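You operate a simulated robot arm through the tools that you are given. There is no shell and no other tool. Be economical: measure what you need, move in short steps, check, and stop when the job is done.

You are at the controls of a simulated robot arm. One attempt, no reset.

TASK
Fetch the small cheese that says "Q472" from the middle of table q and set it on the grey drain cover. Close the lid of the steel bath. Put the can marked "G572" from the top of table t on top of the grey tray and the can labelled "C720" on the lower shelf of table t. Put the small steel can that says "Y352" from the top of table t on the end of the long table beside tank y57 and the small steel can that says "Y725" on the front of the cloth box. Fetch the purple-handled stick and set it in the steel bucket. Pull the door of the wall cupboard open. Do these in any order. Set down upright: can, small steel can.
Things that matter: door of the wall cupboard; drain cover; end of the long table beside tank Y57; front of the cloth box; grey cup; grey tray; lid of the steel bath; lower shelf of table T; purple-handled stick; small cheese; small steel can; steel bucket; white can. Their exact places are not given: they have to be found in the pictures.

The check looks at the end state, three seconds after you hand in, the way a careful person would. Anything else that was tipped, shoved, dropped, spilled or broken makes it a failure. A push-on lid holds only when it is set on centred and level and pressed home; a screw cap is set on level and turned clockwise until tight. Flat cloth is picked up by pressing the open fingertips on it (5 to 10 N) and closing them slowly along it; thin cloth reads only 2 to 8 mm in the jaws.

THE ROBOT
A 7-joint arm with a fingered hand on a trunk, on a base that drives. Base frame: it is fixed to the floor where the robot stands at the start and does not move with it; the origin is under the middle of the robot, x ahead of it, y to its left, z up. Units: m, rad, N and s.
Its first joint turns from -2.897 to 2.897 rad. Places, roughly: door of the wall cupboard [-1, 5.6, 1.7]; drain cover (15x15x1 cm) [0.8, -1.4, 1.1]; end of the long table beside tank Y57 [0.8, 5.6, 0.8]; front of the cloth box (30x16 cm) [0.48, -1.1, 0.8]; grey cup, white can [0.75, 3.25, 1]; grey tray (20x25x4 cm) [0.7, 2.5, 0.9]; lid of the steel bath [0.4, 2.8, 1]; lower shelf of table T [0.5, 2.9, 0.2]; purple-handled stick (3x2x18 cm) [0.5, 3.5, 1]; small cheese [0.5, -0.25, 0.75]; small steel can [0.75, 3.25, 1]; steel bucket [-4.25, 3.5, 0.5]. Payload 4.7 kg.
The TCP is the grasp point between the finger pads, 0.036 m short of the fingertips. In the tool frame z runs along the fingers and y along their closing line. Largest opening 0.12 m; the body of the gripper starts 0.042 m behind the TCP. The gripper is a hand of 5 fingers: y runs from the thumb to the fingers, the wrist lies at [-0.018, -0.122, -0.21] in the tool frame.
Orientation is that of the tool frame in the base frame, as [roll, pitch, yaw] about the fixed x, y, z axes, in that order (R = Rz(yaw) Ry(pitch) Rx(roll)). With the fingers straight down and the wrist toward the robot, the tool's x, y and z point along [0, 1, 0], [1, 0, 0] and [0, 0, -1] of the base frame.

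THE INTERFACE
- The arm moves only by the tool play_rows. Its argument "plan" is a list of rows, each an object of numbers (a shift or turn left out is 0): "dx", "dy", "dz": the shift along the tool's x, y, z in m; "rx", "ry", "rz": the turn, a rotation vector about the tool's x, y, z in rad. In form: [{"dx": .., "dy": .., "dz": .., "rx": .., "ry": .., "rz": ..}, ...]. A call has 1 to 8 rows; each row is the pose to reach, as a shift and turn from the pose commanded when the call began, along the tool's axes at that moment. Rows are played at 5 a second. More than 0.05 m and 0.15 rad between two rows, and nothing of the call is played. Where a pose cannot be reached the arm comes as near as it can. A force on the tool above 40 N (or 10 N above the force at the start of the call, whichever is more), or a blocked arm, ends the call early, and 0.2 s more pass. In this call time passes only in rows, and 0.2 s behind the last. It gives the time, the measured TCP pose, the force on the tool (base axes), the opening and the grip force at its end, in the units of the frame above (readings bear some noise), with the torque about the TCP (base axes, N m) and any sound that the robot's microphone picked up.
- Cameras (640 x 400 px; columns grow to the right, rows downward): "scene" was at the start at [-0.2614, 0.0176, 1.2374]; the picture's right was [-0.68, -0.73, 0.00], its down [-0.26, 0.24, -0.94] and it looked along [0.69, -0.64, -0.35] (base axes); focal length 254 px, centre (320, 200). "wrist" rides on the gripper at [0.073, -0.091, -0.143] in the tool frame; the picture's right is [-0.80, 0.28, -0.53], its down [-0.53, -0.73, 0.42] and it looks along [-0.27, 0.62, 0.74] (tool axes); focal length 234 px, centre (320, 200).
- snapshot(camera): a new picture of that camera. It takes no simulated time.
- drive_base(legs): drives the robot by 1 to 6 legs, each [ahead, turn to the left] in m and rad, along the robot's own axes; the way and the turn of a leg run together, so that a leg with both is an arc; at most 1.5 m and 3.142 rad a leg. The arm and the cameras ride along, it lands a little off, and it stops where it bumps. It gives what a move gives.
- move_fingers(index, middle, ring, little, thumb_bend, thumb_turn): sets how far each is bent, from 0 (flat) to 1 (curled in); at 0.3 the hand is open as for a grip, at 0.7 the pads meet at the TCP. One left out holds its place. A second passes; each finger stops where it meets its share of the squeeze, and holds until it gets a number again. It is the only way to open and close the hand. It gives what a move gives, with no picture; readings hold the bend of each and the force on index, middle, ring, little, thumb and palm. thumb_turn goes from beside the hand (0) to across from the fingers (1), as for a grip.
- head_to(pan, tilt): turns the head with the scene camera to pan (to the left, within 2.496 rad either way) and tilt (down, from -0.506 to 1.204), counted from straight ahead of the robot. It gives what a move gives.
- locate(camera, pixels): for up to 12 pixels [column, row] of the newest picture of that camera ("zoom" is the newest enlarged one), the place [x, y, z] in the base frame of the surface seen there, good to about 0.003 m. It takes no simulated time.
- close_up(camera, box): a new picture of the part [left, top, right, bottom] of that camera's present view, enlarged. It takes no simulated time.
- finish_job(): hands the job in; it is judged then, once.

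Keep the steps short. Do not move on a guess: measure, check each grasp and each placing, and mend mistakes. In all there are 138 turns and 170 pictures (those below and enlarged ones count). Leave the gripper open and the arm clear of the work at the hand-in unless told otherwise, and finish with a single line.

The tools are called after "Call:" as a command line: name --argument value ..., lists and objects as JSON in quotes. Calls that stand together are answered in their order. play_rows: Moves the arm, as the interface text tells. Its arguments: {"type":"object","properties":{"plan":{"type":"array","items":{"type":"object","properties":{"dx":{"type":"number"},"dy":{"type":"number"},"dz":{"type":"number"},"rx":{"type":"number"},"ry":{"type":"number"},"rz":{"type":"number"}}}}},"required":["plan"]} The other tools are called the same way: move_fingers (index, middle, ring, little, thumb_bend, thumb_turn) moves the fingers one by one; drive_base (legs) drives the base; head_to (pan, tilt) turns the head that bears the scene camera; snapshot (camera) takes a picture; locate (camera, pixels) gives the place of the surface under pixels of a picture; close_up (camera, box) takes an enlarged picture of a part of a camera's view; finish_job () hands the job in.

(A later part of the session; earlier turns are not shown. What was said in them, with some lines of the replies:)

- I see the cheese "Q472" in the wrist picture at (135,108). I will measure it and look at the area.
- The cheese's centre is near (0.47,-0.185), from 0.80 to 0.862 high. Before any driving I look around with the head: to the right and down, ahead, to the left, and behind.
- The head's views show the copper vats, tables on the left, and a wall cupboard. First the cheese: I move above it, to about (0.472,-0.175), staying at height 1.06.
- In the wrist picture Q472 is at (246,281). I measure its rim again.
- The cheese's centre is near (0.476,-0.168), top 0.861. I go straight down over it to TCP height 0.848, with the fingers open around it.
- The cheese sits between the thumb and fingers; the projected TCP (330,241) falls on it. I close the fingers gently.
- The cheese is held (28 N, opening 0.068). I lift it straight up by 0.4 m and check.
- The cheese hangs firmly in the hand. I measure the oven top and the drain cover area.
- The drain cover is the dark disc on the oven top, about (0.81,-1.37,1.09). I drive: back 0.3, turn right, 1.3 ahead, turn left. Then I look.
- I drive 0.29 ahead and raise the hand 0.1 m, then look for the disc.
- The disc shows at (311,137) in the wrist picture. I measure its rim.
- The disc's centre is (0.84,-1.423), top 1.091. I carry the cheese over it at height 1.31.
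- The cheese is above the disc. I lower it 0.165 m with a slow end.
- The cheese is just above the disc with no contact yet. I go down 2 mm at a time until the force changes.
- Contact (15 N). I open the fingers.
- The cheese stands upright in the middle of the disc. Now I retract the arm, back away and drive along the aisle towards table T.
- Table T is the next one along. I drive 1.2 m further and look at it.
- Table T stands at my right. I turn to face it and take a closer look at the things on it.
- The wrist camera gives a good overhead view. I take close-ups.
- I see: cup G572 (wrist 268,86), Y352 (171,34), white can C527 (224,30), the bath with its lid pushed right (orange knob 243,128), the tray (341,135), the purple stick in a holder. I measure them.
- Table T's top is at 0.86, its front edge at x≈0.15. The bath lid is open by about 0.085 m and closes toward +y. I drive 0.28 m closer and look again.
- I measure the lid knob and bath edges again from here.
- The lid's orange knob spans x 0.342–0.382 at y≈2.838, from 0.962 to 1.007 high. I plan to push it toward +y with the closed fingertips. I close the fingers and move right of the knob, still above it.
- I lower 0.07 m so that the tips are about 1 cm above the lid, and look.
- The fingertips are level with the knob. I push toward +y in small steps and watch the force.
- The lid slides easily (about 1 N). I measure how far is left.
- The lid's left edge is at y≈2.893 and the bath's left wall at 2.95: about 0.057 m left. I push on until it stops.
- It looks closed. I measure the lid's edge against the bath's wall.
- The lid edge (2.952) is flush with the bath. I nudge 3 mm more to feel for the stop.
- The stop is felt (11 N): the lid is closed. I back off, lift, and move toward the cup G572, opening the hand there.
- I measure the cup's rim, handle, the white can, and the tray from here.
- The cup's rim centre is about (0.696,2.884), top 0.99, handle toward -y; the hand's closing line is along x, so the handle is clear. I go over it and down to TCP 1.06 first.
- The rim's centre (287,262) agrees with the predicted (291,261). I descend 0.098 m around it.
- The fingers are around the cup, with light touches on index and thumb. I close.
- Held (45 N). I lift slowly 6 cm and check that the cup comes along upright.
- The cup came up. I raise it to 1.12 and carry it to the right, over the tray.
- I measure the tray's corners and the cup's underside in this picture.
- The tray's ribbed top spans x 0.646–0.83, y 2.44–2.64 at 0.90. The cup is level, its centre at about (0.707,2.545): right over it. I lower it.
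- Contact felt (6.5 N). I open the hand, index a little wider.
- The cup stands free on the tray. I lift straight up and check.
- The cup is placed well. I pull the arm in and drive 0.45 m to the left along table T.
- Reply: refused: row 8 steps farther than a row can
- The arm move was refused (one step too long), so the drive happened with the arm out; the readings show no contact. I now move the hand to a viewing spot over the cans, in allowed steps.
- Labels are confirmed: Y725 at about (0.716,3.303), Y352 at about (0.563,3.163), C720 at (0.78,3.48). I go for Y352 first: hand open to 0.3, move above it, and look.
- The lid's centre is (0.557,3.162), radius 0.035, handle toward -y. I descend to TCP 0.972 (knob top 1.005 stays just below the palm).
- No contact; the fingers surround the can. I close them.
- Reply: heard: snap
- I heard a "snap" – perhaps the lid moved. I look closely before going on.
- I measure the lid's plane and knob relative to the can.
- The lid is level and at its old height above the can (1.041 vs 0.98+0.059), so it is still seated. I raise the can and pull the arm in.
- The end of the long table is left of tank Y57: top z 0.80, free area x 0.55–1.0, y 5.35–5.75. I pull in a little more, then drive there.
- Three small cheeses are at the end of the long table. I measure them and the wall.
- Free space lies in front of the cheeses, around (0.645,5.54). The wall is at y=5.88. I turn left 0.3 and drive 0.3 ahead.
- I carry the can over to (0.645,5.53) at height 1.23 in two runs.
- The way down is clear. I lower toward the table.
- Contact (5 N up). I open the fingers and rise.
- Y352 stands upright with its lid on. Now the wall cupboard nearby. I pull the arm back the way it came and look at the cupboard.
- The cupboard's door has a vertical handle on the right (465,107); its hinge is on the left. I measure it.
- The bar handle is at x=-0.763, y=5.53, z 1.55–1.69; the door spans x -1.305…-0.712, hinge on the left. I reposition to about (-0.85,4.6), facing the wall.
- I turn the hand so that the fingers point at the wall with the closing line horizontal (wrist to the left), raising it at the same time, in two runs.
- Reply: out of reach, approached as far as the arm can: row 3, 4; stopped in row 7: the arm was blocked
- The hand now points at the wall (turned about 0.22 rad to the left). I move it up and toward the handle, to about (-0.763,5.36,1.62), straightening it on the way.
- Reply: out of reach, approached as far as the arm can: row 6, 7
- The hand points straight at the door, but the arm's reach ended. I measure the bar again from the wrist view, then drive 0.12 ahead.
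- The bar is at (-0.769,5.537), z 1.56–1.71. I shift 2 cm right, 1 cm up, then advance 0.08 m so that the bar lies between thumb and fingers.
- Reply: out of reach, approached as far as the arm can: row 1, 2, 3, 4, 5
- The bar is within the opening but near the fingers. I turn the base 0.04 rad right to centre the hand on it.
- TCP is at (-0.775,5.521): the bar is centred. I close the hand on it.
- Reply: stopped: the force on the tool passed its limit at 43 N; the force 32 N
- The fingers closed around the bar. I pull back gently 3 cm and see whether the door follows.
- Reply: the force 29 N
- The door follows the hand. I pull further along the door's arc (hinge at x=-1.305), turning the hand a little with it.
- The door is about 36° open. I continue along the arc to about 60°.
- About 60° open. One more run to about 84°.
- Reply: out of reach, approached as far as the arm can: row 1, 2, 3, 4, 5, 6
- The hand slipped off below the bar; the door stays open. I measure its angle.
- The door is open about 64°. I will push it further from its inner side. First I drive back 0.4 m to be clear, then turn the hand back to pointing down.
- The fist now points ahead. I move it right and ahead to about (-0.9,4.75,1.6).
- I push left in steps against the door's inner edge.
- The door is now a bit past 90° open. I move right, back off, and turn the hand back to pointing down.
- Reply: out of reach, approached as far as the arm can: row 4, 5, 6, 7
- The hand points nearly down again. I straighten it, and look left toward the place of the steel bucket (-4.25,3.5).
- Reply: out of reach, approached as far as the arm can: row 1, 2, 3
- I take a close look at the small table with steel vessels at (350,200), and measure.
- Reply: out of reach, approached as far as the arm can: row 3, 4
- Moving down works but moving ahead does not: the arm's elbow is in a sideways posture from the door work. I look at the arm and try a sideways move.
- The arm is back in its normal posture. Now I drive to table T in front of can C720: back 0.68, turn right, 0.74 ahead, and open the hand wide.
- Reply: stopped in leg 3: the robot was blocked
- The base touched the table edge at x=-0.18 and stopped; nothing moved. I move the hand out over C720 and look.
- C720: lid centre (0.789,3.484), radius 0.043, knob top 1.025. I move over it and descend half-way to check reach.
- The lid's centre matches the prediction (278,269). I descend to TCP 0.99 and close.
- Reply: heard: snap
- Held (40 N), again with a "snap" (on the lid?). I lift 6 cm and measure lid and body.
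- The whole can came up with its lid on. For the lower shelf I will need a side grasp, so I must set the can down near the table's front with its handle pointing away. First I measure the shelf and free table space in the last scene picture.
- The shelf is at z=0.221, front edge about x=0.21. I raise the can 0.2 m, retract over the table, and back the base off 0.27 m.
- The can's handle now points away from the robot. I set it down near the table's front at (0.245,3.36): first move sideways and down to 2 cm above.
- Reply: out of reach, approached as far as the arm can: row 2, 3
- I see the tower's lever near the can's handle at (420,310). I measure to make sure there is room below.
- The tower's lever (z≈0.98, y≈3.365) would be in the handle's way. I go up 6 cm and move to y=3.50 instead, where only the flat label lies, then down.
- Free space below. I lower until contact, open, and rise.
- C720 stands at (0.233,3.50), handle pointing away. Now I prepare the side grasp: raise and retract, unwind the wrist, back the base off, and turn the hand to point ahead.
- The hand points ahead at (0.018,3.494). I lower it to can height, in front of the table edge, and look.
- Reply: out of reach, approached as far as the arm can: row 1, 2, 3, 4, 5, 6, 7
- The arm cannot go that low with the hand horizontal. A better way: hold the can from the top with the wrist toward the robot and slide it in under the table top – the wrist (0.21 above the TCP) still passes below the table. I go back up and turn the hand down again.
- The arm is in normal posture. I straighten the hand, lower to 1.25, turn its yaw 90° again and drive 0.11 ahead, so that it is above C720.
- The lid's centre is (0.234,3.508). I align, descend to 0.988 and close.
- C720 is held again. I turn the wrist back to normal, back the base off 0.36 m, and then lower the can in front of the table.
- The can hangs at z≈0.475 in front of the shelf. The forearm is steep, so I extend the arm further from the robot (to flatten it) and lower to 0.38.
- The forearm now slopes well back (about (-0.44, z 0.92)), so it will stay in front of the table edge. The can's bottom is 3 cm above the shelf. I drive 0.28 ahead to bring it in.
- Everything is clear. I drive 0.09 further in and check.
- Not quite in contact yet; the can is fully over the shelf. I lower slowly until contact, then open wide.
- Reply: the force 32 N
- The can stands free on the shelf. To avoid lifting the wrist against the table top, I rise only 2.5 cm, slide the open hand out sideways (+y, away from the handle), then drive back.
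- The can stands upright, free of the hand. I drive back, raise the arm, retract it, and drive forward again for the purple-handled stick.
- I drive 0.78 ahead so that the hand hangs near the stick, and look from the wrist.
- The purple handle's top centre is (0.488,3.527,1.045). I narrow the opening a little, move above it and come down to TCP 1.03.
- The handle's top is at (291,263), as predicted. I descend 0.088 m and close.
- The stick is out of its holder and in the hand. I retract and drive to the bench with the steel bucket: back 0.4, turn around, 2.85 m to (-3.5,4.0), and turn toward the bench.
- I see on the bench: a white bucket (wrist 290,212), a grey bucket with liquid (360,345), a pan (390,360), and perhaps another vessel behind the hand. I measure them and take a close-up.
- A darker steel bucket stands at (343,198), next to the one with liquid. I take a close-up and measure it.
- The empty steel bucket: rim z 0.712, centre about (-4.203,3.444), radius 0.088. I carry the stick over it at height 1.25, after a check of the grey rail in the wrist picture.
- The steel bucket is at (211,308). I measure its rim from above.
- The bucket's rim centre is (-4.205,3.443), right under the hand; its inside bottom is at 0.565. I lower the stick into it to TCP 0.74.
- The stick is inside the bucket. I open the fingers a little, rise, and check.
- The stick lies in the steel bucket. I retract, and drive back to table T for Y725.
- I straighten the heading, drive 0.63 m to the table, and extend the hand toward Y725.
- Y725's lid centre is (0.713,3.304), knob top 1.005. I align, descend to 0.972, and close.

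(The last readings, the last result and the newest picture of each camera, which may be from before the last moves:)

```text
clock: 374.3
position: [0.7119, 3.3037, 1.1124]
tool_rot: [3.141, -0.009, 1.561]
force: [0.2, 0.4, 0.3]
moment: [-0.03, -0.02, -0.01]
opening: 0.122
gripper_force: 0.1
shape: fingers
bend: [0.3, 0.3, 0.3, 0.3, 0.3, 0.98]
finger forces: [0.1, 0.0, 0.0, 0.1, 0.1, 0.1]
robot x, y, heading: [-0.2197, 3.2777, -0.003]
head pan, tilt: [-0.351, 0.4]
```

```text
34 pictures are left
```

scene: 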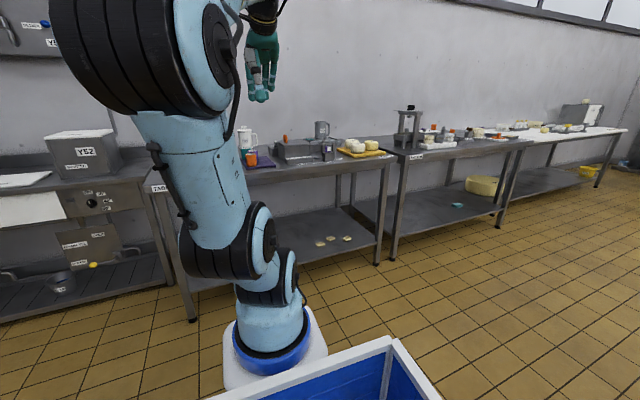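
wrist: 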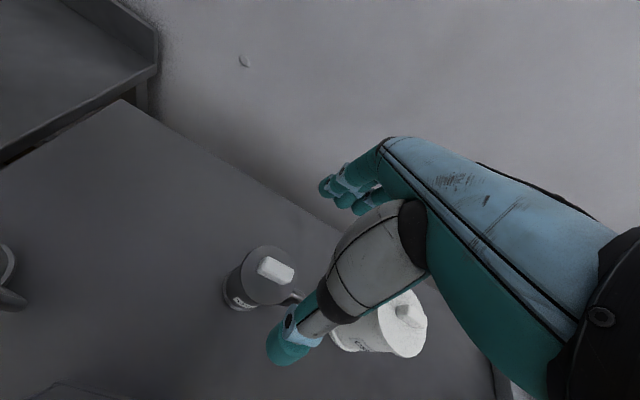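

The lid sits at (268,275), just as with Y352. I descend 0.14 m, close, and lift.

Call:
play_rows --plan '[{"dz": 0.045}, {"dz": 0.09}, {"dz": 0.12}, {"dz": 0.14}]'

Call:
move_fingers --index 0.7 --middle 0.7 --ring 0.7 --little 0.7 --thumb_bend 0.7

Call:
play_rows --plan '[{"dz": -0.015}, {"dz": -0.05}, {"dz": -0.1}, {"dz": -0.15}, {"dz": -0.2}, {"dz": -0.25}, {"dz": -0.29}]'

Call:
snapshot --camera "wrist"

```text
clock: 375.3
position: [0.7111, 3.3036, 0.9722]
tool_rot: [-3.141, -0.008, 1.56]
force: [-0.2, 0.5, 0.8]
moment: [-0.01, -0.02, 0.01]
opening: 0.1222
gripper_force: 0.0
shape: fingers
bend: [0.3, 0.3, 0.3, 0.3, 0.3, 0.98]
finger forces: [0.0, 0.0, 0.0, 0.0, 0.0, 0.0]
robot x, y, heading: [-0.2184, 3.2765, 0.002]
head pan, tilt: [-0.351, 0.4]
```

```text
clock: 376.3
position: [0.7121, 3.3036, 0.972]
tool_rot: [-3.14, -0.01, 1.562]
force: [0.0, 0.2, -1.7]
moment: [-0.09, -0.07, -0.02]
opening: 0.0581
gripper_force: 25.6
shape: fingers
bend: [0.5, 0.59, 0.69, 0.7, 0.55, 0.96]
finger forces: [16.4, 9.0, 0.4, 0.1, 25.7, 0.0]
robot x, y, heading: [-0.2149, 3.2732, -0.003]
head pan, tilt: [-0.351, 0.4]
heard: snap
```

```text
clock: 377.9
position: [0.7125, 3.3041, 1.2628]
tool_rot: [-3.14, -0.007, 1.562]
force: [0.6, -0.7, -5.9]
moment: [0.03, -0.01, -0.02]
opening: 0.0581
gripper_force: 24.5
shape: fingers
bend: [0.5, 0.59, 0.7, 0.7, 0.56, 0.95]
finger forces: [16.0, 8.4, 0.5, 0.0, 24.4, 0.0]
robot x, y, heading: [-0.2188, 3.2733, 0.003]
head pan, tilt: [-0.351, 0.4]
```

```text
33 pictures are left
```

wrist: 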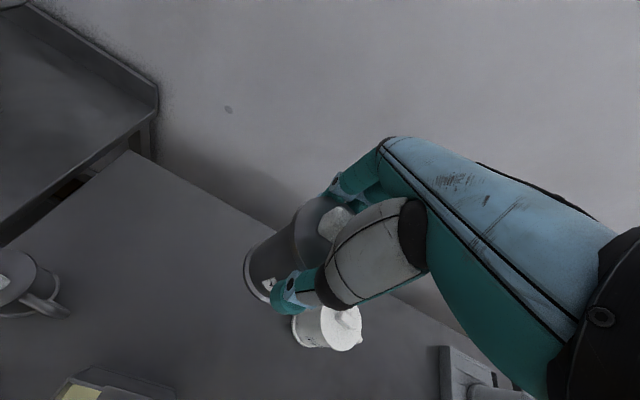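

Y725 is in the hand. I retract 0.37 m and drive along the aisle to the cloth box.

Call:
play_rows --plan '[{"dy": -0.047}, {"dy": -0.094}, {"dy": -0.141}, {"dy": -0.188}, {"dy": -0.235}, {"dy": -0.282}, {"dy": -0.329}, {"dy": -0.376}]'

Call:
drive_base --legs '[[-0.4, 0], [0, -1.572], [1.46, 0], [1.46, 0], [1.46, 0], [0, 1.571]]'

Call:
head_to --pan -0.2 --tilt 0.4

Call:
snapshot --camera "scene"

```text
clock: 379.7
position: [0.3328, 3.3067, 1.2605]
tool_rot: [-3.137, -0.012, 1.561]
force: [1.9, 0.2, -7.0]
moment: [0.06, 0.01, 0.05]
opening: 0.058
gripper_force: 24.2
shape: fingers
bend: [0.5, 0.59, 0.7, 0.7, 0.56, 0.95]
finger forces: [15.6, 8.7, 0.4, 0.0, 24.1, 0.1]
robot x, y, heading: [-0.2159, 3.2766, 0.001]
head pan, tilt: [-0.351, 0.4]
```

```text
clock: 410.4
position: [-0.4579, -1.0925, 1.2623]
tool_rot: [-3.141, -0.009, 1.435]
force: [0.7, -0.5, -4.8]
moment: [0.02, 0.03, -0.02]
opening: 0.0572
gripper_force: 22.5
shape: fingers
bend: [0.5, 0.6, 0.7, 0.7, 0.57, 0.96]
finger forces: [14.6, 8.1, 0.3, 0.0, 22.4, 0.1]
robot x, y, heading: [-1.0117, -1.0516, -0.13]
head pan, tilt: [-0.351, 0.4]
```

```text
clock: 411.1
position: [-0.4596, -1.0923, 1.2624]
tool_rot: [-3.141, -0.008, 1.436]
force: [0.2, 0.3, -5.9]
moment: [0.01, -0.02, -0.02]
opening: 0.0572
gripper_force: 22.7
shape: fingers
bend: [0.5, 0.6, 0.7, 0.7, 0.57, 0.95]
finger forces: [14.6, 8.1, 0.4, 0.1, 22.4, 0.1]
robot x, y, heading: [-1.0091, -1.0522, -0.131]
head pan, tilt: [-0.201, 0.4]
```

```text
32 pictures are left
```

scene: 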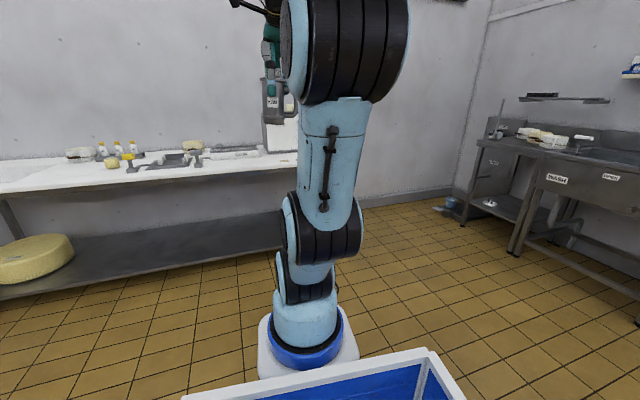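

I correct the heading and drive 0.9 m to the table in front of the cloth box.

Call:
drive_base --legs '[[0, 0.1], [0.9, 0]]'

Call:
snapshot --camera "wrist"

```text
clock: 416.4
position: [0.4539, -1.0756, 1.2613]
tool_rot: [3.141, -0.009, 1.524]
force: [-0.6, -0.6, -5.2]
moment: [0.03, -0.03, -0.01]
opening: 0.0572
gripper_force: 22.4
shape: fingers
bend: [0.5, 0.6, 0.7, 0.7, 0.57, 0.96]
finger forces: [14.4, 8.2, 0.3, 0.0, 22.1, 0.0]
robot x, y, heading: [-0.0953, -1.0876, -0.039]
head pan, tilt: [-0.201, 0.4]
```

```text
31 pictures are left
```

wrist: 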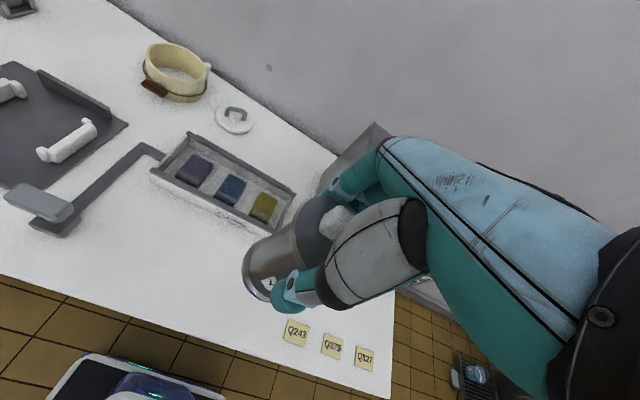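

I measure the box's front edge, the table edge and the tags.

Call:
locate --camera "wrist" --pixels '[[152, 182], [205, 210], [265, 236], [293, 192], [192, 138], [296, 332], [332, 346], [200, 260], [150, 310], [215, 330]]'

```text
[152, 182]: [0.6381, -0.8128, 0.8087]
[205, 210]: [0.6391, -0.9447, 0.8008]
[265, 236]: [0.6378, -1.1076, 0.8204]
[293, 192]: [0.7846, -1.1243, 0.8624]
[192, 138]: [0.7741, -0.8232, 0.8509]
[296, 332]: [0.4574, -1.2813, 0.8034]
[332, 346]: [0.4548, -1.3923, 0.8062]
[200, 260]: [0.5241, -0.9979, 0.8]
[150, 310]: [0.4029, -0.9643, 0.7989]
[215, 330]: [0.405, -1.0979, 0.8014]
```

The box's front is at x=0.638; free table lies in front of it. I set the can at (0.50,-1.05): lowering with a slow end.

Call:
play_rows --plan '[{"dx": 0.014, "dy": 0.022, "dz": 0.03}, {"dx": 0.028, "dy": 0.045, "dz": 0.06}, {"dx": 0.028, "dy": 0.045, "dz": 0.108}, {"dx": 0.028, "dy": 0.045, "dz": 0.156}, {"dx": 0.028, "dy": 0.045, "dz": 0.204}, {"dx": 0.028, "dy": 0.045, "dz": 0.25}, {"dx": 0.028, "dy": 0.045, "dz": 0.295}, {"dx": 0.028, "dy": 0.045, "dz": 0.335}]'

Call:
play_rows --plan '[{"dz": 0.005}, {"dz": 0.009}, {"dz": 0.011}, {"dz": 0.013}, {"dz": 0.015}]'

Call:
snapshot --camera "wrist"

```text
clock: 418.2
position: [0.4999, -1.0454, 0.9276]
tool_rot: [3.141, -0.008, 1.524]
force: [0.3, 0.6, -5.1]
moment: [0.0, -0.03, 0.03]
opening: 0.0568
gripper_force: 21.4
shape: fingers
bend: [0.5, 0.6, 0.7, 0.7, 0.57, 0.96]
finger forces: [13.6, 8.1, 0.4, 0.1, 21.4, 0.1]
robot x, y, heading: [-0.0988, -1.0859, -0.042]
head pan, tilt: [-0.201, 0.4]
```

```text
clock: 419.4
position: [0.5009, -1.0462, 0.9124]
tool_rot: [3.14, -0.011, 1.523]
force: [-1.4, 3.0, 10.8]
moment: [0.11, 0.11, 0.0]
opening: 0.0569
gripper_force: 22.6
shape: fingers
bend: [0.5, 0.6, 0.7, 0.7, 0.57, 0.95]
finger forces: [13.1, 7.9, 0.0, 0.1, 23.2, 0.0]
robot x, y, heading: [-0.0968, -1.085, -0.042]
head pan, tilt: [-0.201, 0.4]
```

```text
30 pictures are left
```

wrist: 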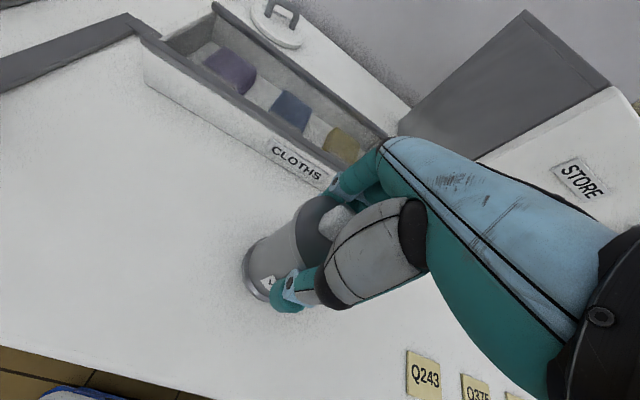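

Contact (11 N). I open the hand and rise, then check the can and the cheese on the disc.

Call:
move_fingers --index 0.3 --middle 0.3 --ring 0.3 --little 0.3 --thumb_bend 0.3

Call:
play_rows --plan '[{"dz": -0.03}, {"dz": -0.07}, {"dz": -0.12}, {"dz": -0.17}, {"dz": -0.22}, {"dz": -0.27}, {"dz": -0.32}, {"dz": -0.35}]'

Call:
snapshot --camera "wrist"

Call:
close_up --camera "wrist" --box '[150, 200, 330, 320]'

```text
clock: 420.4
position: [0.5013, -1.0467, 0.9119]
tool_rot: [3.141, -0.01, 1.525]
force: [0.3, -0.2, -0.7]
moment: [0.01, -0.01, -0.02]
opening: 0.1218
gripper_force: 0.0
shape: fingers
bend: [0.3, 0.3, 0.3, 0.3, 0.3, 0.97]
finger forces: [0.0, 0.0, 0.1, 0.0, 0.0, 0.0]
robot x, y, heading: [-0.1017, -1.0802, -0.038]
head pan, tilt: [-0.201, 0.4]
```

```text
clock: 422.2
position: [0.5012, -1.0505, 1.2612]
tool_rot: [-3.139, -0.009, 1.523]
force: [1.3, 0.2, -0.5]
moment: [-0.04, 0.02, -0.02]
opening: 0.122
gripper_force: 0.1
shape: fingers
bend: [0.3, 0.3, 0.3, 0.3, 0.3, 0.97]
finger forces: [0.0, 0.0, 0.0, 0.0, 0.0, 0.0]
robot x, y, heading: [-0.0981, -1.0862, -0.038]
head pan, tilt: [-0.201, 0.4]
```

```text
29 pictures are left
```

wrist: 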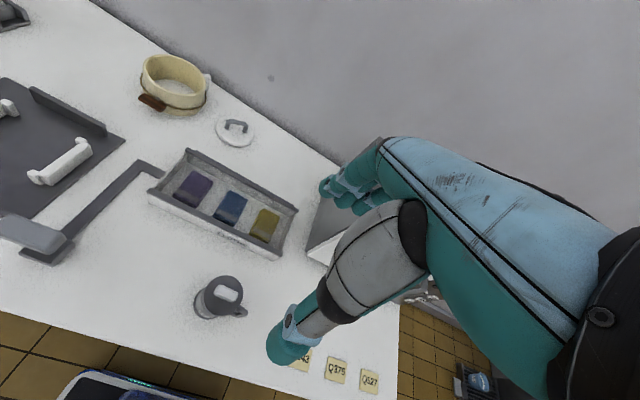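

```text
3.33 times, centred on (240, 260) of wrist
```

zoom: 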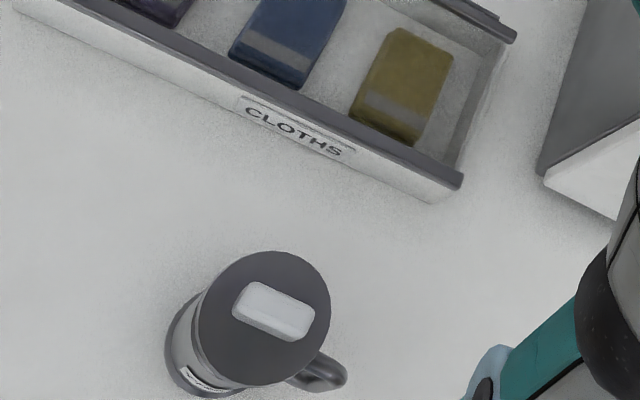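

Y725 stands upright with its lid on. Because of the "snap" I check the lid's height (it was 0.1205 above the can's bottom).

Call:
locate --camera "zoom" --pixels '[[205, 310], [270, 258], [325, 300], [260, 380], [270, 310], [235, 270], [100, 250], [450, 280]]'

Call:
drive_base --legs '[[-0.35, 0]]'

Call:
head_to --pan 0.0 --tilt 0.2

Call:
snapshot --camera "scene"

```text
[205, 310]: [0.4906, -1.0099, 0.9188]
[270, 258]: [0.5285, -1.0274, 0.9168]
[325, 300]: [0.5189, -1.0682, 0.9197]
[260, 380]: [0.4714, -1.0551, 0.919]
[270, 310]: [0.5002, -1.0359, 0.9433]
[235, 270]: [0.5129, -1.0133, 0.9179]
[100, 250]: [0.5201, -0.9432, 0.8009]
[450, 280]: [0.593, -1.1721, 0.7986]
```

```text
clock: 424.5
position: [0.1422, -1.0342, 1.2615]
tool_rot: [3.14, -0.008, 1.526]
force: [0.2, 0.8, -0.7]
moment: [0.0, 0.03, -0.03]
opening: 0.1222
gripper_force: 0.1
shape: fingers
bend: [0.3, 0.3, 0.3, 0.3, 0.3, 0.97]
finger forces: [0.1, 0.0, 0.0, 0.0, 0.1, 0.0]
robot x, y, heading: [-0.4543, -1.0693, -0.034]
head pan, tilt: [-0.201, 0.4]
```

```text
clock: 425.2
position: [0.1427, -1.0352, 1.2612]
tool_rot: [-3.141, -0.008, 1.525]
force: [-1.0, -0.4, -0.6]
moment: [-0.01, 0.01, 0.04]
opening: 0.122
gripper_force: 0.0
shape: fingers
bend: [0.3, 0.3, 0.3, 0.3, 0.3, 0.97]
finger forces: [0.1, 0.1, 0.0, 0.2, 0.1, 0.0]
robot x, y, heading: [-0.4545, -1.0749, -0.038]
head pan, tilt: [0.0, 0.201]
```

```text
27 pictures are left
```

scene: 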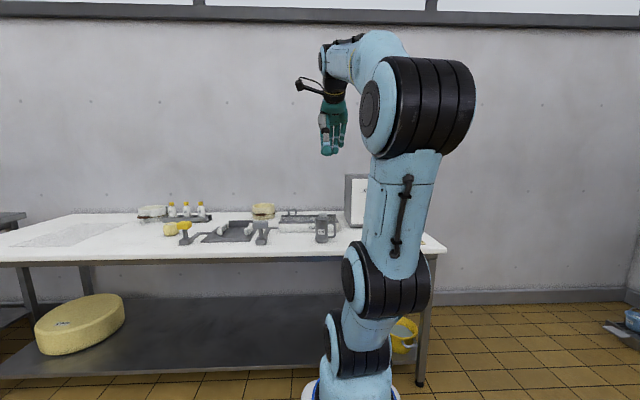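

All the steps are done: the lid of Y725 is seated at its old height and level, the hand is open, and the arm is clear. I hand in the job.

Call:
finish_job

```text
The job is handed in.
```

I finished and handed in all eight parts. I saw each result in a picture after placing it, but I did not go back for a last look at the earlier ones. The can lids "snapped" when I gripped C720, Y352 and Y725; each measured level and at its old height afterwards.
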